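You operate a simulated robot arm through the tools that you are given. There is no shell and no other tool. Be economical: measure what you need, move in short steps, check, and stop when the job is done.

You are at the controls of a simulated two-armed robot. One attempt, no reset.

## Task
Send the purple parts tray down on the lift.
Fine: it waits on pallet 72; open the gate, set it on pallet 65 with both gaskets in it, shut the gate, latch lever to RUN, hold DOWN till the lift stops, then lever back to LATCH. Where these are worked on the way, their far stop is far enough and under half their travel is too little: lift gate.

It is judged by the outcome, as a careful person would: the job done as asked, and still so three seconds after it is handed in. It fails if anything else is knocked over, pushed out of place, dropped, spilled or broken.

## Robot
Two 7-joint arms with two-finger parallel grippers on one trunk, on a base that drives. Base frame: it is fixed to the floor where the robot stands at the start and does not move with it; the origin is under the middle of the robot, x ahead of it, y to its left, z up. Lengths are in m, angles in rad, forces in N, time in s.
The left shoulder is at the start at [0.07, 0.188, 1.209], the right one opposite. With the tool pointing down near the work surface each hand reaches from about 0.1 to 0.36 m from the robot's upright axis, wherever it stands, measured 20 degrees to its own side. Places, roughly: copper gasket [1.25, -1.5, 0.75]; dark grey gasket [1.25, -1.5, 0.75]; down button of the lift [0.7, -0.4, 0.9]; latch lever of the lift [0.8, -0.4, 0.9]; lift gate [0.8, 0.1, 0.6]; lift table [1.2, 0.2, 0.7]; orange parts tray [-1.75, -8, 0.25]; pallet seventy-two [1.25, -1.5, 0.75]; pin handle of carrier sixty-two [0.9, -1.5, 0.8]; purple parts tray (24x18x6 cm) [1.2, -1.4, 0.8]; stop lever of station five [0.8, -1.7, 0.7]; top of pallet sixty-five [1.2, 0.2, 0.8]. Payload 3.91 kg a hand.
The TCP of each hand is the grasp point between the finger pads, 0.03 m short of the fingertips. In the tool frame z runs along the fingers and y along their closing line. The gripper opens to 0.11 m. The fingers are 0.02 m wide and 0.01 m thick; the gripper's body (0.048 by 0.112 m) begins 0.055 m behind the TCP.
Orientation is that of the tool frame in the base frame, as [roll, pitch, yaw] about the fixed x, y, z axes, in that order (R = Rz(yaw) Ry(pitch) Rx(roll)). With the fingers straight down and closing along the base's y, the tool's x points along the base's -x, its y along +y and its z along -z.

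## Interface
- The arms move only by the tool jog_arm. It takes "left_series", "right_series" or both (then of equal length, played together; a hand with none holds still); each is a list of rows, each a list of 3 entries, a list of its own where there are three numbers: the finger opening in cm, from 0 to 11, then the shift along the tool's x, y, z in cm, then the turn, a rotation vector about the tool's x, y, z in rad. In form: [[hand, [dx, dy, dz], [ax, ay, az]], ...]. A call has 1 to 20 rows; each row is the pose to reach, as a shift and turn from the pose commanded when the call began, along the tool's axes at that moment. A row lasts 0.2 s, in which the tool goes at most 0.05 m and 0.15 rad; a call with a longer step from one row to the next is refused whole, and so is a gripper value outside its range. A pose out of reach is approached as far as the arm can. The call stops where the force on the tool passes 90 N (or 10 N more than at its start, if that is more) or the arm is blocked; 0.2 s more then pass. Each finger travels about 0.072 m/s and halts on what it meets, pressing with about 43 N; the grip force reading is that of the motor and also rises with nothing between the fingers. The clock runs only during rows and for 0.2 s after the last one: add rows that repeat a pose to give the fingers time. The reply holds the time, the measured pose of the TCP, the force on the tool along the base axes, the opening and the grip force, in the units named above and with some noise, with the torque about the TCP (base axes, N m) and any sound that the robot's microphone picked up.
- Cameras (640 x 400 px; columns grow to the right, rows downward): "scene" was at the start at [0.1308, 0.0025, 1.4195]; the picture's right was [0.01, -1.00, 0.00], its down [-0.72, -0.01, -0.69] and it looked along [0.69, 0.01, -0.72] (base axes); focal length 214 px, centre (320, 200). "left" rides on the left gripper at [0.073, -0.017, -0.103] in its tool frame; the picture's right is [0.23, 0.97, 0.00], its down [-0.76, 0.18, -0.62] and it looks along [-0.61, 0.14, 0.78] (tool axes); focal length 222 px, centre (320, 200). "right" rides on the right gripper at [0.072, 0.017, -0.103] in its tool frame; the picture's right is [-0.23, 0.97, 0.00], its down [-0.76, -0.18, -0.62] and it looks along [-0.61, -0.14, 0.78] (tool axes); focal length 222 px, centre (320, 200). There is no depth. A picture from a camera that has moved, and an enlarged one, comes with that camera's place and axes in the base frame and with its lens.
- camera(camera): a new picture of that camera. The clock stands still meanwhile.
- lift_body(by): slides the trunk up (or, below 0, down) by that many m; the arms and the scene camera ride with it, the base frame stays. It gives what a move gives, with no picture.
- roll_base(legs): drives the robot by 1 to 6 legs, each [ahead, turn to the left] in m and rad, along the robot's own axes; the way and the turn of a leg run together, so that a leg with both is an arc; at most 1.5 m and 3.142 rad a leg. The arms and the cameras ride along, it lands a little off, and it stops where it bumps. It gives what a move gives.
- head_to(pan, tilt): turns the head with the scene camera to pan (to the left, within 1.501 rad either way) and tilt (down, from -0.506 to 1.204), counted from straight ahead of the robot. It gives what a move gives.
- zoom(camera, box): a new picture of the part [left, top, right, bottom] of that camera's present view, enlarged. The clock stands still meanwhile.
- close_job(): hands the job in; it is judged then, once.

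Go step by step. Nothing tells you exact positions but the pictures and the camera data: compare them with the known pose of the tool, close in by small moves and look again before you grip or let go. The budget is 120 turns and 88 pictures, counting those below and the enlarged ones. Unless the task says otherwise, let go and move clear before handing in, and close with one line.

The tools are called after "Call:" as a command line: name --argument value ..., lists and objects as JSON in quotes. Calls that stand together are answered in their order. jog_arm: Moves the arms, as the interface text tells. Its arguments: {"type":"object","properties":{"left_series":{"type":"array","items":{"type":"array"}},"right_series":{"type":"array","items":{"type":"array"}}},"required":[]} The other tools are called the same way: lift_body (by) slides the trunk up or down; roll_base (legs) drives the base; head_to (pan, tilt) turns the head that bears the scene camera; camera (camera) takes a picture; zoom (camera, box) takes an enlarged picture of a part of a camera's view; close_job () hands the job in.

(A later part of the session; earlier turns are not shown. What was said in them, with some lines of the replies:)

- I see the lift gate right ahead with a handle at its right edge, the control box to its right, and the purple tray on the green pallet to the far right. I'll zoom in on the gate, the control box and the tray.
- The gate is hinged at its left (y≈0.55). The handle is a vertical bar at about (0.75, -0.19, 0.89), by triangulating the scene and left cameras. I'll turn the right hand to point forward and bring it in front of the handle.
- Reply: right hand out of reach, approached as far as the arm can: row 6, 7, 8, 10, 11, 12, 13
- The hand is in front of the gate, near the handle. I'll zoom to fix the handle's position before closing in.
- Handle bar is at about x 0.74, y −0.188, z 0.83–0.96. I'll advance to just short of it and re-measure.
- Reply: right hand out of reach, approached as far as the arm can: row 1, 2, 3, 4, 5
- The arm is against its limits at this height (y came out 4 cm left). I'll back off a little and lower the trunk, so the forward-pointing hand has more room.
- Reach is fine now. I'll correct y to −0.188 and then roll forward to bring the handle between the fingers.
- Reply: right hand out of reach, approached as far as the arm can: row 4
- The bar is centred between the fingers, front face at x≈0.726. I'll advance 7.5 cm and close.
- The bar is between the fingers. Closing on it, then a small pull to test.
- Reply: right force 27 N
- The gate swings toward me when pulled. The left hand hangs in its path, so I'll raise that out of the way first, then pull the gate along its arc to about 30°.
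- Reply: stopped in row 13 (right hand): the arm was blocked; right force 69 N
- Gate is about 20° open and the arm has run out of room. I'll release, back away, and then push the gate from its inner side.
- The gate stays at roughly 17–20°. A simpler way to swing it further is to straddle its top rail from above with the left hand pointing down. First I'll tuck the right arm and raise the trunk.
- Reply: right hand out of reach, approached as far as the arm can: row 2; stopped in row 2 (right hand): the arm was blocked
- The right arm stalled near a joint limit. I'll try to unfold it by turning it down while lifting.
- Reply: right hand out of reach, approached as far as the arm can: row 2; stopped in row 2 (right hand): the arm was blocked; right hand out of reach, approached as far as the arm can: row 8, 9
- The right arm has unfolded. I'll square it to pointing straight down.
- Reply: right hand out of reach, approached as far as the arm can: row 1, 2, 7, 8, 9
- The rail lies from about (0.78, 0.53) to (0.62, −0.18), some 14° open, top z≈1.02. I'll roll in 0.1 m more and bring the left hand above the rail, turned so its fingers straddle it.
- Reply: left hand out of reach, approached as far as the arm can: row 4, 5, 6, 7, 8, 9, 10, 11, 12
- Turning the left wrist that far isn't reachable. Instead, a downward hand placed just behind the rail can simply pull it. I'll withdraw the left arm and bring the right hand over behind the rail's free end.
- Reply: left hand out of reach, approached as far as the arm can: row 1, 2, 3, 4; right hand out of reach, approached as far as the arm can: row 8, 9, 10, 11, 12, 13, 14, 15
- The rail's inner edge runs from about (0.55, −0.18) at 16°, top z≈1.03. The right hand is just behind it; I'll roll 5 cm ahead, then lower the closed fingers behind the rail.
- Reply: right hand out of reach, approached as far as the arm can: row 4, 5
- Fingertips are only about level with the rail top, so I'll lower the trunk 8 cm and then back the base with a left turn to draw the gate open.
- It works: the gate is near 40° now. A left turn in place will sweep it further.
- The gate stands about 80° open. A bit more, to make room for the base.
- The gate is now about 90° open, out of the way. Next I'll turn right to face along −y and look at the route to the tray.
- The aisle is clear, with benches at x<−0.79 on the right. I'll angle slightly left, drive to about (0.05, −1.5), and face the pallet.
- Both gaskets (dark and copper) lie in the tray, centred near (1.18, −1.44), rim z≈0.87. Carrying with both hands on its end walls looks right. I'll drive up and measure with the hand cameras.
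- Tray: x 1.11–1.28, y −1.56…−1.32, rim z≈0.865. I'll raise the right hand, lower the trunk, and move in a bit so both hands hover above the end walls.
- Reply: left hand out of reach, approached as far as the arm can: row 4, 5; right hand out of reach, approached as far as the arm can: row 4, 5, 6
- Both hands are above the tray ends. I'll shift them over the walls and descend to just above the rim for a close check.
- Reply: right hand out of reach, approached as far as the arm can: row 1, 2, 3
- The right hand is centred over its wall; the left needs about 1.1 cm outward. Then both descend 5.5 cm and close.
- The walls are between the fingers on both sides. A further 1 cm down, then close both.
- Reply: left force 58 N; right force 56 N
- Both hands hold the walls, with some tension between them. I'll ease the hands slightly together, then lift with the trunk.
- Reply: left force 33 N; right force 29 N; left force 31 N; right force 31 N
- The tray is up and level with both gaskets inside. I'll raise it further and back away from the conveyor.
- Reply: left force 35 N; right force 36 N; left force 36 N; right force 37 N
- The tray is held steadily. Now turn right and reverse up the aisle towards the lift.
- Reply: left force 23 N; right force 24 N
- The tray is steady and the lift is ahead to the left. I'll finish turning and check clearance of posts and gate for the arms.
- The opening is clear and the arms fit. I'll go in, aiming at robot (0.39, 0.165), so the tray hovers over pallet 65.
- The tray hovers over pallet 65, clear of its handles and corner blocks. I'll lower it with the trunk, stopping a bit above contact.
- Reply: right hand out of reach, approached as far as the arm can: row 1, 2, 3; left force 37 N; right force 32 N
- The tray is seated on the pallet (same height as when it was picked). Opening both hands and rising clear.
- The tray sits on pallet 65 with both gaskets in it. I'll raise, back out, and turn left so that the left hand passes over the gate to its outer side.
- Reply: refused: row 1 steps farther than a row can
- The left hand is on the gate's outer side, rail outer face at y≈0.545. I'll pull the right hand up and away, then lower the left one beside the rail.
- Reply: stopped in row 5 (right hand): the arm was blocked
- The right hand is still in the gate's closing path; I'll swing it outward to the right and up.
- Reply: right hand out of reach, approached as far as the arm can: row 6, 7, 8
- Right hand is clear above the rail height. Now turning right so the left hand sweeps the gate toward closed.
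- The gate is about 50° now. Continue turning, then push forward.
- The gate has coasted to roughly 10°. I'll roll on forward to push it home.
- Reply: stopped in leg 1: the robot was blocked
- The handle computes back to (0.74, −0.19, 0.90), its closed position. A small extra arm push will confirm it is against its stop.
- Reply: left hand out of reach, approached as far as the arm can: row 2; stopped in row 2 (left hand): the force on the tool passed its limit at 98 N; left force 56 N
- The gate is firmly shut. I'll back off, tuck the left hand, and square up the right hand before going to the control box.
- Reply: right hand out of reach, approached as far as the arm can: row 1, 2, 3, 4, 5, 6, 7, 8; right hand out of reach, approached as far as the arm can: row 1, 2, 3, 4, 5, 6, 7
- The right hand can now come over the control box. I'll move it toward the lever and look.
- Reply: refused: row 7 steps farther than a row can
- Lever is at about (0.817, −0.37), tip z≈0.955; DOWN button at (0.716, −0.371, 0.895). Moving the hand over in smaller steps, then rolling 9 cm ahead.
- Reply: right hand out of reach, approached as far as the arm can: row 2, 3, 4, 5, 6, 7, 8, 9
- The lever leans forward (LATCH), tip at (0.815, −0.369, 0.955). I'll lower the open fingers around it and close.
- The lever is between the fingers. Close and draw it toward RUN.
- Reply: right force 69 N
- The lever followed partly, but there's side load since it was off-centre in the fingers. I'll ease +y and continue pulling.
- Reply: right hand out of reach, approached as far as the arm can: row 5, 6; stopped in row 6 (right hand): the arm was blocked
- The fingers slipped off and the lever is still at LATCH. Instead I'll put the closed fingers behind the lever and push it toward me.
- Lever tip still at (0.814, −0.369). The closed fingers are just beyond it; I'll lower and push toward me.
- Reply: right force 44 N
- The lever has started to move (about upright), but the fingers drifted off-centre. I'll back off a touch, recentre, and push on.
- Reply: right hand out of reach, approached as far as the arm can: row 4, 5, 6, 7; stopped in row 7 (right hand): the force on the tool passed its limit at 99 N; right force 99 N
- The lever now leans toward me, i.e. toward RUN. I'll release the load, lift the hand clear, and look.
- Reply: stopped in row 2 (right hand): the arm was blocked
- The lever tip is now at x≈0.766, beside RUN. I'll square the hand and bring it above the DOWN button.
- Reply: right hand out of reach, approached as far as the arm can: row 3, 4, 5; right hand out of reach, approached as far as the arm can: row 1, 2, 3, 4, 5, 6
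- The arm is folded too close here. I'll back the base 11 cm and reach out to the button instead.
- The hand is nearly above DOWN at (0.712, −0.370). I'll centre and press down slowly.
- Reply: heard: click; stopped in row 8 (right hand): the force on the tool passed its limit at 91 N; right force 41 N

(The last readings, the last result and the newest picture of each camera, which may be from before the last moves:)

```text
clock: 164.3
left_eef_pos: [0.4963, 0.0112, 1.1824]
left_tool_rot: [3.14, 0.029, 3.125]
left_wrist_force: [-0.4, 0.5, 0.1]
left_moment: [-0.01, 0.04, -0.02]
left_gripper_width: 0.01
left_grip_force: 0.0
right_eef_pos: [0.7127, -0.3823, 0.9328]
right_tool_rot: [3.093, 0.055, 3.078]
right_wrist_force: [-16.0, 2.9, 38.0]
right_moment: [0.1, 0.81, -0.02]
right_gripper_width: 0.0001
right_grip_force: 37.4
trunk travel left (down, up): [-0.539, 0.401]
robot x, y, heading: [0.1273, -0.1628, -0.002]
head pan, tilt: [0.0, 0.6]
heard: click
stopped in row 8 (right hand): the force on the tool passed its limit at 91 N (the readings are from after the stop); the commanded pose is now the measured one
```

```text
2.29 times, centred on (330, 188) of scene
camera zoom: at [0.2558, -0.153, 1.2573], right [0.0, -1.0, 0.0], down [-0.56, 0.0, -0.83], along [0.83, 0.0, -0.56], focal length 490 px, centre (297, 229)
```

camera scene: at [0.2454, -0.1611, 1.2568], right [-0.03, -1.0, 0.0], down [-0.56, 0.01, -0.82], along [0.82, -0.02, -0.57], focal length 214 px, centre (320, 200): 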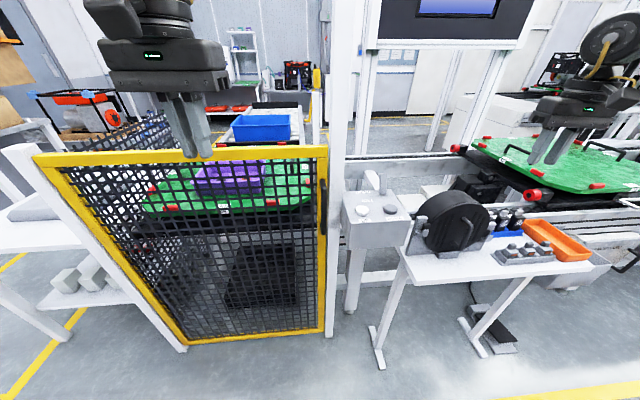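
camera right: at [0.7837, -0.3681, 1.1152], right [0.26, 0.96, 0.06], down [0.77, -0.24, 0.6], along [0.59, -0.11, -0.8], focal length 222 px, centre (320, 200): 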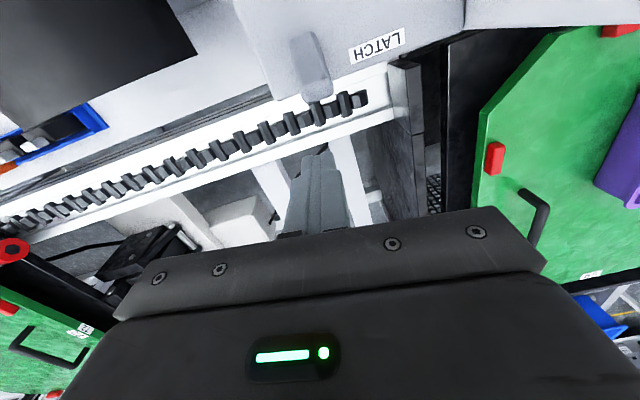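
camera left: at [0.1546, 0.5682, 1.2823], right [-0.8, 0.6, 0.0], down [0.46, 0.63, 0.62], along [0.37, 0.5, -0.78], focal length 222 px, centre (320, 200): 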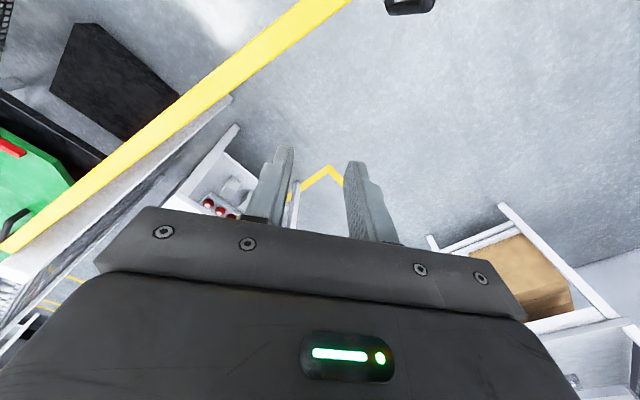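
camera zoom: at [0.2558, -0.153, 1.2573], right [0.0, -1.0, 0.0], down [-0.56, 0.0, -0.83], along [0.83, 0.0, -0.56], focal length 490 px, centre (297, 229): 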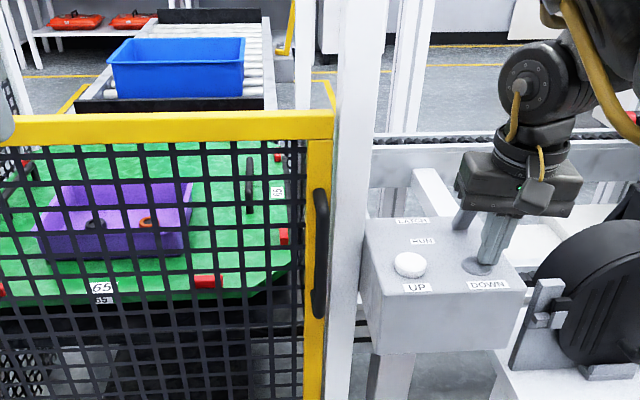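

A click: DOWN is pressed flush. I'll hold it for 4 s and listen.

Call:
jog_arm --right_series '[[0, [0, 0, 0.2], [0, 0, 0]], [0, [0, 0, 0.2], [0, 0, 0]], [0, [0, 0, 0.2], [0, 0, 0]], [0, [0, 0, 0.2], [0, 0, 0]], [0, [0, 0, 0.2], [0, 0, 0]], [0, [0, 0, 0.2], [0, 0, 0]], [0, [0, 0, 0.2], [0, 0, 0]], [0, [0, 0, 0.2], [0, 0, 0]], [0, [0, 0, 0.2], [0, 0, 0]], [0, [0, 0, 0.2], [0, 0, 0]], [0, [0, 0, 0.2], [0, 0, 0]], [0, [0, 0, 0.2], [0, 0, 0]], [0, [0, 0, 0.2], [0, 0, 0]], [0, [0, 0, 0.2], [0, 0, 0]], [0, [0, 0, 0.2], [0, 0, 0]], [0, [0, 0, 0.2], [0, 0, 0]], [0, [0, 0, 0.2], [0, 0, 0]], [0, [0, 0, 0.2], [0, 0, 0]], [0, [0, 0, 0.2], [0, 0, 0]], [0, [0, 0, 0.2], [0, 0, 0]]]'

Call:
zoom --camera "scene" --box '[190, 100, 470, 275]'

```text
clock: 168.5
left_eef_pos: [0.4975, 0.0115, 1.1832]
left_tool_rot: [3.141, 0.03, 3.126]
left_wrist_force: [-0.8, -0.2, -0.3]
left_moment: [0.01, 0.01, 0.05]
left_gripper_width: 0.0098
left_grip_force: 0.1
right_eef_pos: [0.7141, -0.3844, 0.9309]
right_tool_rot: [3.087, 0.056, 3.072]
right_wrist_force: [-1.5, 12.2, 72.1]
right_moment: [0.27, 0.57, -0.09]
right_gripper_width: 0.0
right_grip_force: 37.5
trunk travel left (down, up): [-0.539, 0.401]
robot x, y, heading: [0.1279, -0.1614, -0.003]
head pan, tilt: [0.0, 0.6]
```

```text
2.29 times, centred on (330, 188) of scene
camera zoom: at [0.2565, -0.1521, 1.258], right [0.0, -1.0, 0.0], down [-0.56, 0.0, -0.83], along [0.83, 0.0, -0.56], focal length 490 px, centre (297, 229)
```

zoom: 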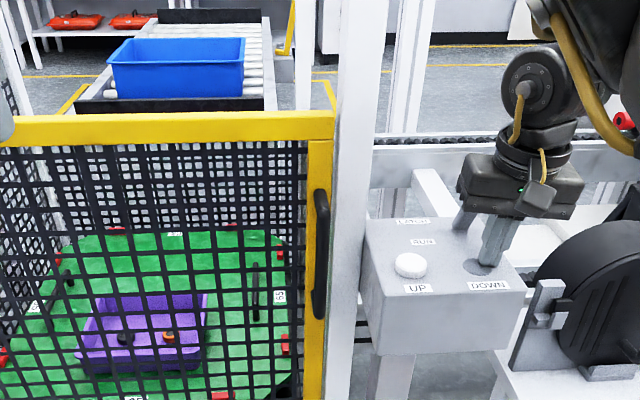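

The lift is going down. I'll keep holding the button.

Call:
jog_arm --right_series '[[0, [0, 0, 0], [0, 0, 0]], [0, [0, 0, 0], [0, 0, 0]], [0, [0, 0, 0], [0, 0, 0]], [0, [0, 0, 0], [0, 0, 0]], [0, [0, 0, 0], [0, 0, 0]], [0, [0, 0, 0], [0, 0, 0]], [0, [0, 0, 0], [0, 0, 0]], [0, [0, 0, 0], [0, 0, 0]], [0, [0, 0, 0], [0, 0, 0]], [0, [0, 0, 0], [0, 0, 0]], [0, [0, 0, 0], [0, 0, 0]], [0, [0, 0, 0], [0, 0, 0]], [0, [0, 0, 0], [0, 0, 0]], [0, [0, 0, 0], [0, 0, 0]], [0, [0, 0, 0], [0, 0, 0]], [0, [0, 0, 0], [0, 0, 0]], [0, [0, 0, 0], [0, 0, 0]], [0, [0, 0, 0], [0, 0, 0]], [0, [0, 0, 0], [0, 0, 0]], [0, [0, 0, 0], [0, 0, 0]]]'

Call:
camera --camera "scene"

```text
clock: 172.7
left_eef_pos: [0.4969, 0.0116, 1.1833]
left_tool_rot: [3.139, 0.03, 3.126]
left_wrist_force: [0.8, -0.3, 1.0]
left_moment: [-0.02, 0.0, 0.03]
left_gripper_width: 0.01
left_grip_force: 0.0
right_eef_pos: [0.714, -0.3835, 0.9316]
right_tool_rot: [3.087, 0.055, 3.072]
right_wrist_force: [-1.7, 11.5, 68.7]
right_moment: [0.23, 0.55, -0.09]
right_gripper_width: 0.0
right_grip_force: 37.5
trunk travel left (down, up): [-0.539, 0.401]
robot x, y, heading: [0.1276, -0.158, -0.007]
head pan, tilt: [0.0, 0.6]
```

```text
9 pictures are left
camera scene: at [0.2567, -0.1521, 1.2579], right [0.0, -1.0, 0.0], down [-0.56, 0.0, -0.83], along [0.83, 0.0, -0.56], focal length 214 px, centre (320, 200)
```

scene: 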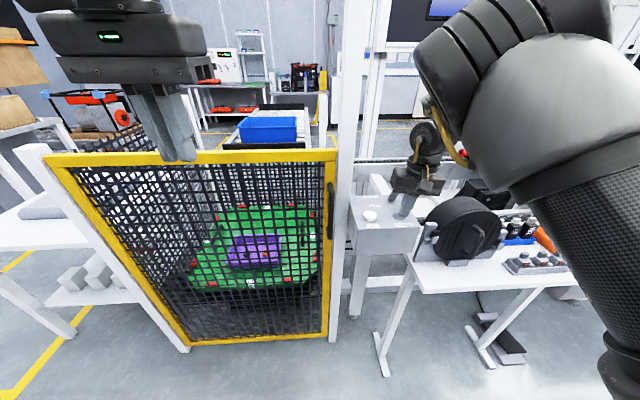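

Still descending. Holding on for longer.

Call:
jog_arm --right_series '[[0, [0, 0, 0], [0, 0, 0]], [0, [0, 0, 0], [0, 0, 0]], [0, [0, 0, 0], [0, 0, 0]], [0, [0, 0, 0], [0, 0, 0]], [0, [0, 0, 0], [0, 0, 0]], [0, [0, 0, 0], [0, 0, 0]], [0, [0, 0, 0], [0, 0, 0]], [0, [0, 0, 0], [0, 0, 0]], [0, [0, 0, 0], [0, 0, 0]], [0, [0, 0, 0], [0, 0, 0]], [0, [0, 0, 0], [0, 0, 0]], [0, [0, 0, 0], [0, 0, 0]], [0, [0, 0, 0], [0, 0, 0]], [0, [0, 0, 0], [0, 0, 0]], [0, [0, 0, 0], [0, 0, 0]], [0, [0, 0, 0], [0, 0, 0]], [0, [0, 0, 0], [0, 0, 0]], [0, [0, 0, 0], [0, 0, 0]], [0, [0, 0, 0], [0, 0, 0]], [0, [0, 0, 0], [0, 0, 0]]]'

Call:
jog_arm --right_series '[[0, [0, 0, 0], [0, 0, 0]], [0, [0, 0, 0], [0, 0, 0]], [0, [0, 0, 0], [0, 0, 0]], [0, [0, 0, 0], [0, 0, 0]], [0, [0, 0, 0], [0, 0, 0]], [0, [0, 0, 0], [0, 0, 0]], [0, [0, 0, 0], [0, 0, 0]], [0, [0, 0, 0], [0, 0, 0]], [0, [0, 0, 0], [0, 0, 0]], [0, [0, 0, 0], [0, 0, 0]], [0, [0, 0, 0], [0, 0, 0]], [0, [0, 0, 0], [0, 0, 0]], [0, [0, 0, 0], [0, 0, 0]], [0, [0, 0, 0], [0, 0, 0]], [0, [0, 0, 0], [0, 0, 0]], [0, [0, 0, 0], [0, 0, 0]], [0, [0, 0, 0], [0, 0, 0]], [0, [0, 0, 0], [0, 0, 0]], [0, [0, 0, 0], [0, 0, 0]], [0, [0, 0, 0], [0, 0, 0]]]'

Call:
camera --camera "scene"

```text
clock: 176.9
left_eef_pos: [0.496, 0.0106, 1.184]
left_tool_rot: [3.139, 0.031, 3.125]
left_wrist_force: [0.5, -0.7, 0.2]
left_moment: [-0.01, -0.01, 0.01]
left_gripper_width: 0.01
left_grip_force: 0.0
right_eef_pos: [0.7148, -0.384, 0.9304]
right_tool_rot: [3.086, 0.058, 3.073]
right_wrist_force: [-0.3, 7.0, 69.8]
right_moment: [0.15, 0.55, -0.02]
right_gripper_width: 0.0003
right_grip_force: 38.4
trunk travel left (down, up): [-0.539, 0.401]
robot x, y, heading: [0.1283, -0.1569, 0.002]
head pan, tilt: [0.0, 0.6]
```

```text
clock: 181.1
left_eef_pos: [0.4956, 0.0113, 1.1843]
left_tool_rot: [3.139, 0.031, 3.124]
left_wrist_force: [-0.6, 1.7, 0.0]
left_moment: [0.01, 0.01, 0.04]
left_gripper_width: 0.0099
left_grip_force: 0.0
right_eef_pos: [0.7139, -0.385, 0.9304]
right_tool_rot: [3.086, 0.059, 3.073]
right_wrist_force: [-1.0, 6.1, 70.1]
right_moment: [0.09, 0.54, -0.06]
right_gripper_width: 0.0
right_grip_force: 37.8
trunk travel left (down, up): [-0.539, 0.401]
robot x, y, heading: [0.1278, -0.1578, -0.003]
head pan, tilt: [0.0, 0.6]
```

```text
8 pictures are left
camera scene: at [0.2567, -0.1525, 1.2579], right [0.0, -1.0, 0.0], down [-0.56, 0.0, -0.83], along [0.83, 0.0, -0.56], focal length 214 px, centre (320, 200)
```

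scene: 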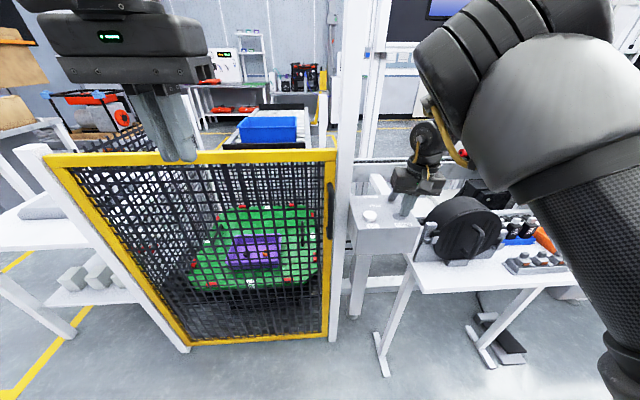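

The picture hasn't changed since the last one, so the lift has stopped at the bottom. I'll let go of DOWN, rise a little, and push the lever forward to LATCH.

Call:
jog_arm --right_series '[[0, [0, 0, -1], [0, 0, 0]], [0, [0.3, 0.5, -2], [0, 0, 0]], [0, [0.3, 1.2, -2], [0, 0, 0]], [0, [0.3, 1.2, -2], [0, 0, 0]], [0, [-0.7, 1.2, -2], [0, 0, 0]], [0, [-1.7, 1.2, -2], [0, 0, 0]], [0, [-2.7, 1.2, -2], [0, 0, 0]], [0, [-2.7, 1.2, -2], [0, 0, 0]]]'

Call:
zoom --camera "scene" --box '[310, 120, 470, 260]'

```text
clock: 182.9
left_eef_pos: [0.5044, 0.006, 1.1805]
left_tool_rot: [3.135, 0.023, 3.126]
left_wrist_force: [-0.3, -0.9, 0.1]
left_moment: [0.04, 0.02, 0.02]
left_gripper_width: 0.01
left_grip_force: 0.2
right_eef_pos: [0.7428, -0.3724, 0.9433]
right_tool_rot: [3.095, 0.042, 3.084]
right_wrist_force: [-0.7, 0.5, -0.8]
right_moment: [-0.03, 0.01, 0.0]
right_gripper_width: 0.0
right_grip_force: 37.5
trunk travel left (down, up): [-0.539, 0.401]
robot x, y, heading: [0.1265, -0.1546, -0.003]
head pan, tilt: [0.0, 0.6]
```

```text
2.86 times, centred on (390, 190) of scene
camera zoom: at [0.2647, -0.1569, 1.2568], right [0.0, -1.0, 0.0], down [-0.56, 0.0, -0.83], along [0.83, 0.0, -0.56], focal length 613 px, centre (120, 229)
```

zoom: 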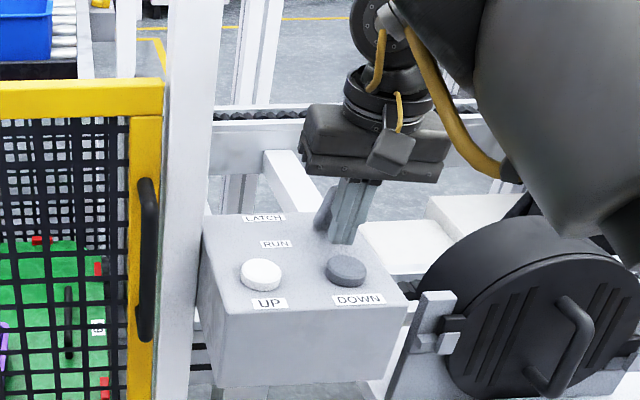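

The fingers are in front of the lever, about 1 cm to its right. I'll shift left 1 cm and push forward with the base.

Call:
jog_arm --right_series '[[0, [0.6, 0.6, 0], [0, 0, 0]], [0, [0.6, 1.1, 0], [0, 0, 0]], [0, [0.6, 1.1, 0], [0, 0, 0]]]'

Call:
roll_base --legs '[[0.085, 0.0]]'

Call:
zoom --camera "scene" --box '[310, 120, 470, 260]'

```text
clock: 183.7
left_eef_pos: [0.5037, 0.0067, 1.1802]
left_tool_rot: [3.136, 0.023, 3.125]
left_wrist_force: [-0.4, -0.2, 0.6]
left_moment: [-0.04, -0.04, 0.01]
left_gripper_width: 0.01
left_grip_force: 0.0
right_eef_pos: [0.7407, -0.3715, 0.9449]
right_tool_rot: [3.074, 0.043, 3.061]
right_wrist_force: [-0.5, -0.2, 0.6]
right_moment: [0.02, 0.01, 0.01]
right_gripper_width: 0.0
right_grip_force: 37.7
trunk travel left (down, up): [-0.539, 0.401]
robot x, y, heading: [0.1256, -0.1634, -0.003]
head pan, tilt: [0.0, 0.6]
```

```text
clock: 184.7
left_eef_pos: [0.5485, 0.0076, 1.1809]
left_tool_rot: [3.135, 0.025, 3.126]
left_wrist_force: [1.4, 0.4, 0.3]
left_moment: [0.01, 0.0, 0.01]
left_gripper_width: 0.0099
left_grip_force: 0.2
right_eef_pos: [0.7743, -0.3775, 0.9433]
right_tool_rot: [3.085, 0.003, 3.061]
right_wrist_force: [-19.6, -2.4, 12.2]
right_moment: [-0.31, 0.4, 0.23]
right_gripper_width: 0.0
right_grip_force: 37.2
trunk travel left (down, up): [-0.539, 0.401]
robot x, y, heading: [0.179, -0.1604, -0.022]
head pan, tilt: [0.0, 0.6]
stopped in leg 1: the force on the tool passed its limit at 125 N (the readings are from after the stop); the commanded pose is now the measured one
```

```text
2.86 times, centred on (390, 190) of scene
camera zoom: at [0.3083, -0.1598, 1.2573], right [-0.02, -1.0, 0.0], down [-0.56, 0.01, -0.83], along [0.83, -0.02, -0.56], focal length 613 px, centre (120, 229)
```

zoom: 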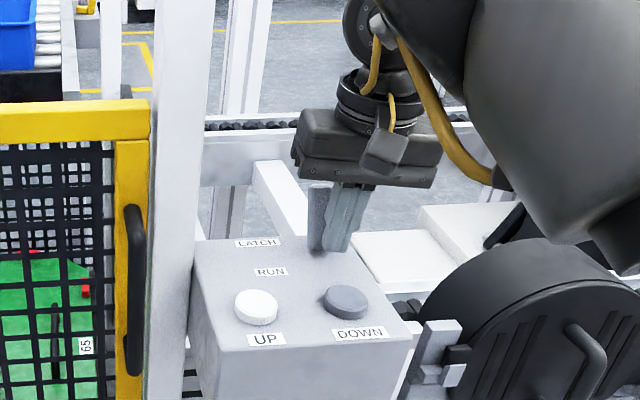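

The lever looks back upright at the LATCH end, where the push met its stop. I'll withdraw and verify.

Call:
jog_arm --right_series '[[0, [1, 0, 0], [0, 0, 0]], [0, [2, 0, -1], [0, 0, 0]], [0, [3, 0, -4], [0, 0, 0]], [0, [4, 0, -7], [0, 0, 0]], [0, [4, -3, -9], [0, 0, 0]], [0, [4, -6, -9], [0, 0, 0]]]'

Call:
roll_base --legs '[[-0.08, 0.02]]'

Call:
zoom --camera "scene" --box '[310, 120, 450, 260]'

```text
clock: 186.1
left_eef_pos: [0.5536, 0.0047, 1.1811]
left_tool_rot: [3.132, 0.019, 3.126]
left_wrist_force: [0.4, -1.0, -1.0]
left_moment: [0.06, 0.03, -0.01]
left_gripper_width: 0.0096
left_grip_force: 0.1
right_eef_pos: [0.7355, -0.4385, 1.0267]
right_tool_rot: [3.085, 0.001, 3.066]
right_wrist_force: [0.5, -0.6, -0.3]
right_moment: [0.03, 0.0, 0.02]
right_gripper_width: 0.0
right_grip_force: 37.6
trunk travel left (down, up): [-0.539, 0.401]
robot x, y, heading: [0.1723, -0.1599, -0.024]
head pan, tilt: [0.0, 0.6]
```

```text
clock: 187.1
left_eef_pos: [0.4666, 0.0164, 1.1795]
left_tool_rot: [3.135, 0.021, -3.136]
left_wrist_force: [0.4, 0.4, 0.3]
left_moment: [0.02, 0.01, 0.01]
left_gripper_width: 0.0098
left_grip_force: 0.1
right_eef_pos: [0.6606, -0.4259, 1.0292]
right_tool_rot: [3.084, 0.003, 3.081]
right_wrist_force: [-0.1, 0.5, -0.1]
right_moment: [0.0, 0.02, 0.02]
right_gripper_width: 0.0002
right_grip_force: 37.9
trunk travel left (down, up): [-0.539, 0.401]
robot x, y, heading: [0.0921, -0.1606, 0.0]
head pan, tilt: [0.0, 0.6]
```

```text
2.86 times, centred on (380, 190) of scene
camera zoom: at [0.2314, -0.1569, 1.2569], right [0.0, -1.0, 0.0], down [-0.56, 0.0, -0.83], along [0.83, 0.0, -0.56], focal length 613 px, centre (149, 229)
```

zoom: 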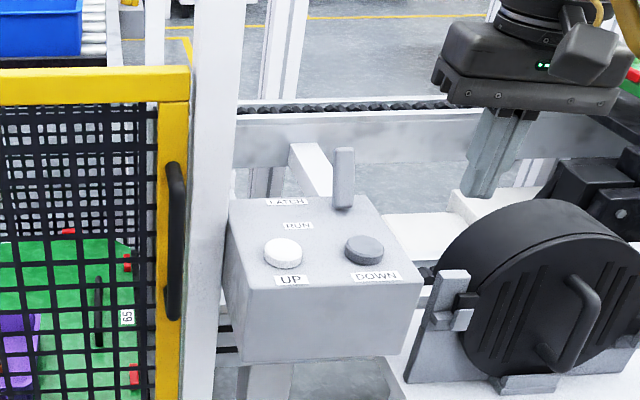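

The lever matches its original LATCH stance. A last overall look before handing in.

Call:
camera --camera "scene"

Call:
zoom --camera "scene" --box '[150, 140, 350, 340]'

```text
4 pictures are left
camera scene: at [0.2314, -0.1569, 1.2569], right [0.0, -1.0, 0.0], down [-0.56, 0.0, -0.83], along [0.83, 0.0, -0.56], focal length 214 px, centre (320, 200)
```

scene: 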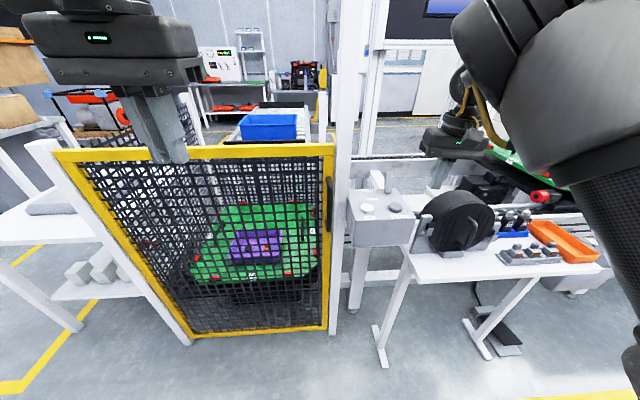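

```text
2.00 times, centred on (250, 240) of scene
camera zoom: at [0.2314, -0.1569, 1.2569], right [0.0, -1.0, 0.0], down [-0.56, 0.0, -0.83], along [0.83, 0.0, -0.56], focal length 429 px, centre (460, 120)
```

zoom: 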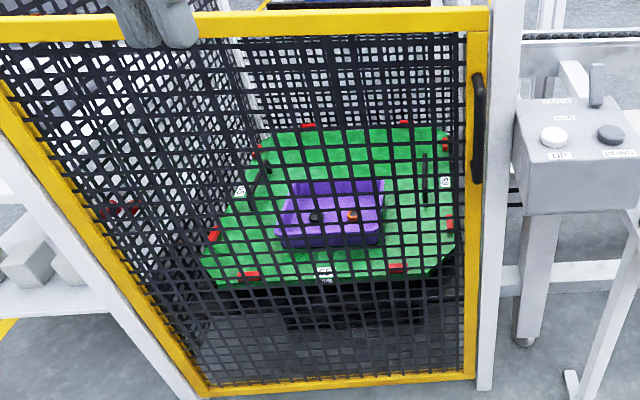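

The lift is down, and the purple tray sits on pallet 65 with both gaskets in it. The gate is shut, the lever is at LATCH and both hands are clear, so I'm handing in.

Call:
close_job

```text
The job is handed in.
```

The purple tray is on pallet 65 with both gaskets in it and has gone down on the lift. The gate is shut, the lever is back at LATCH, and the job is handed in.
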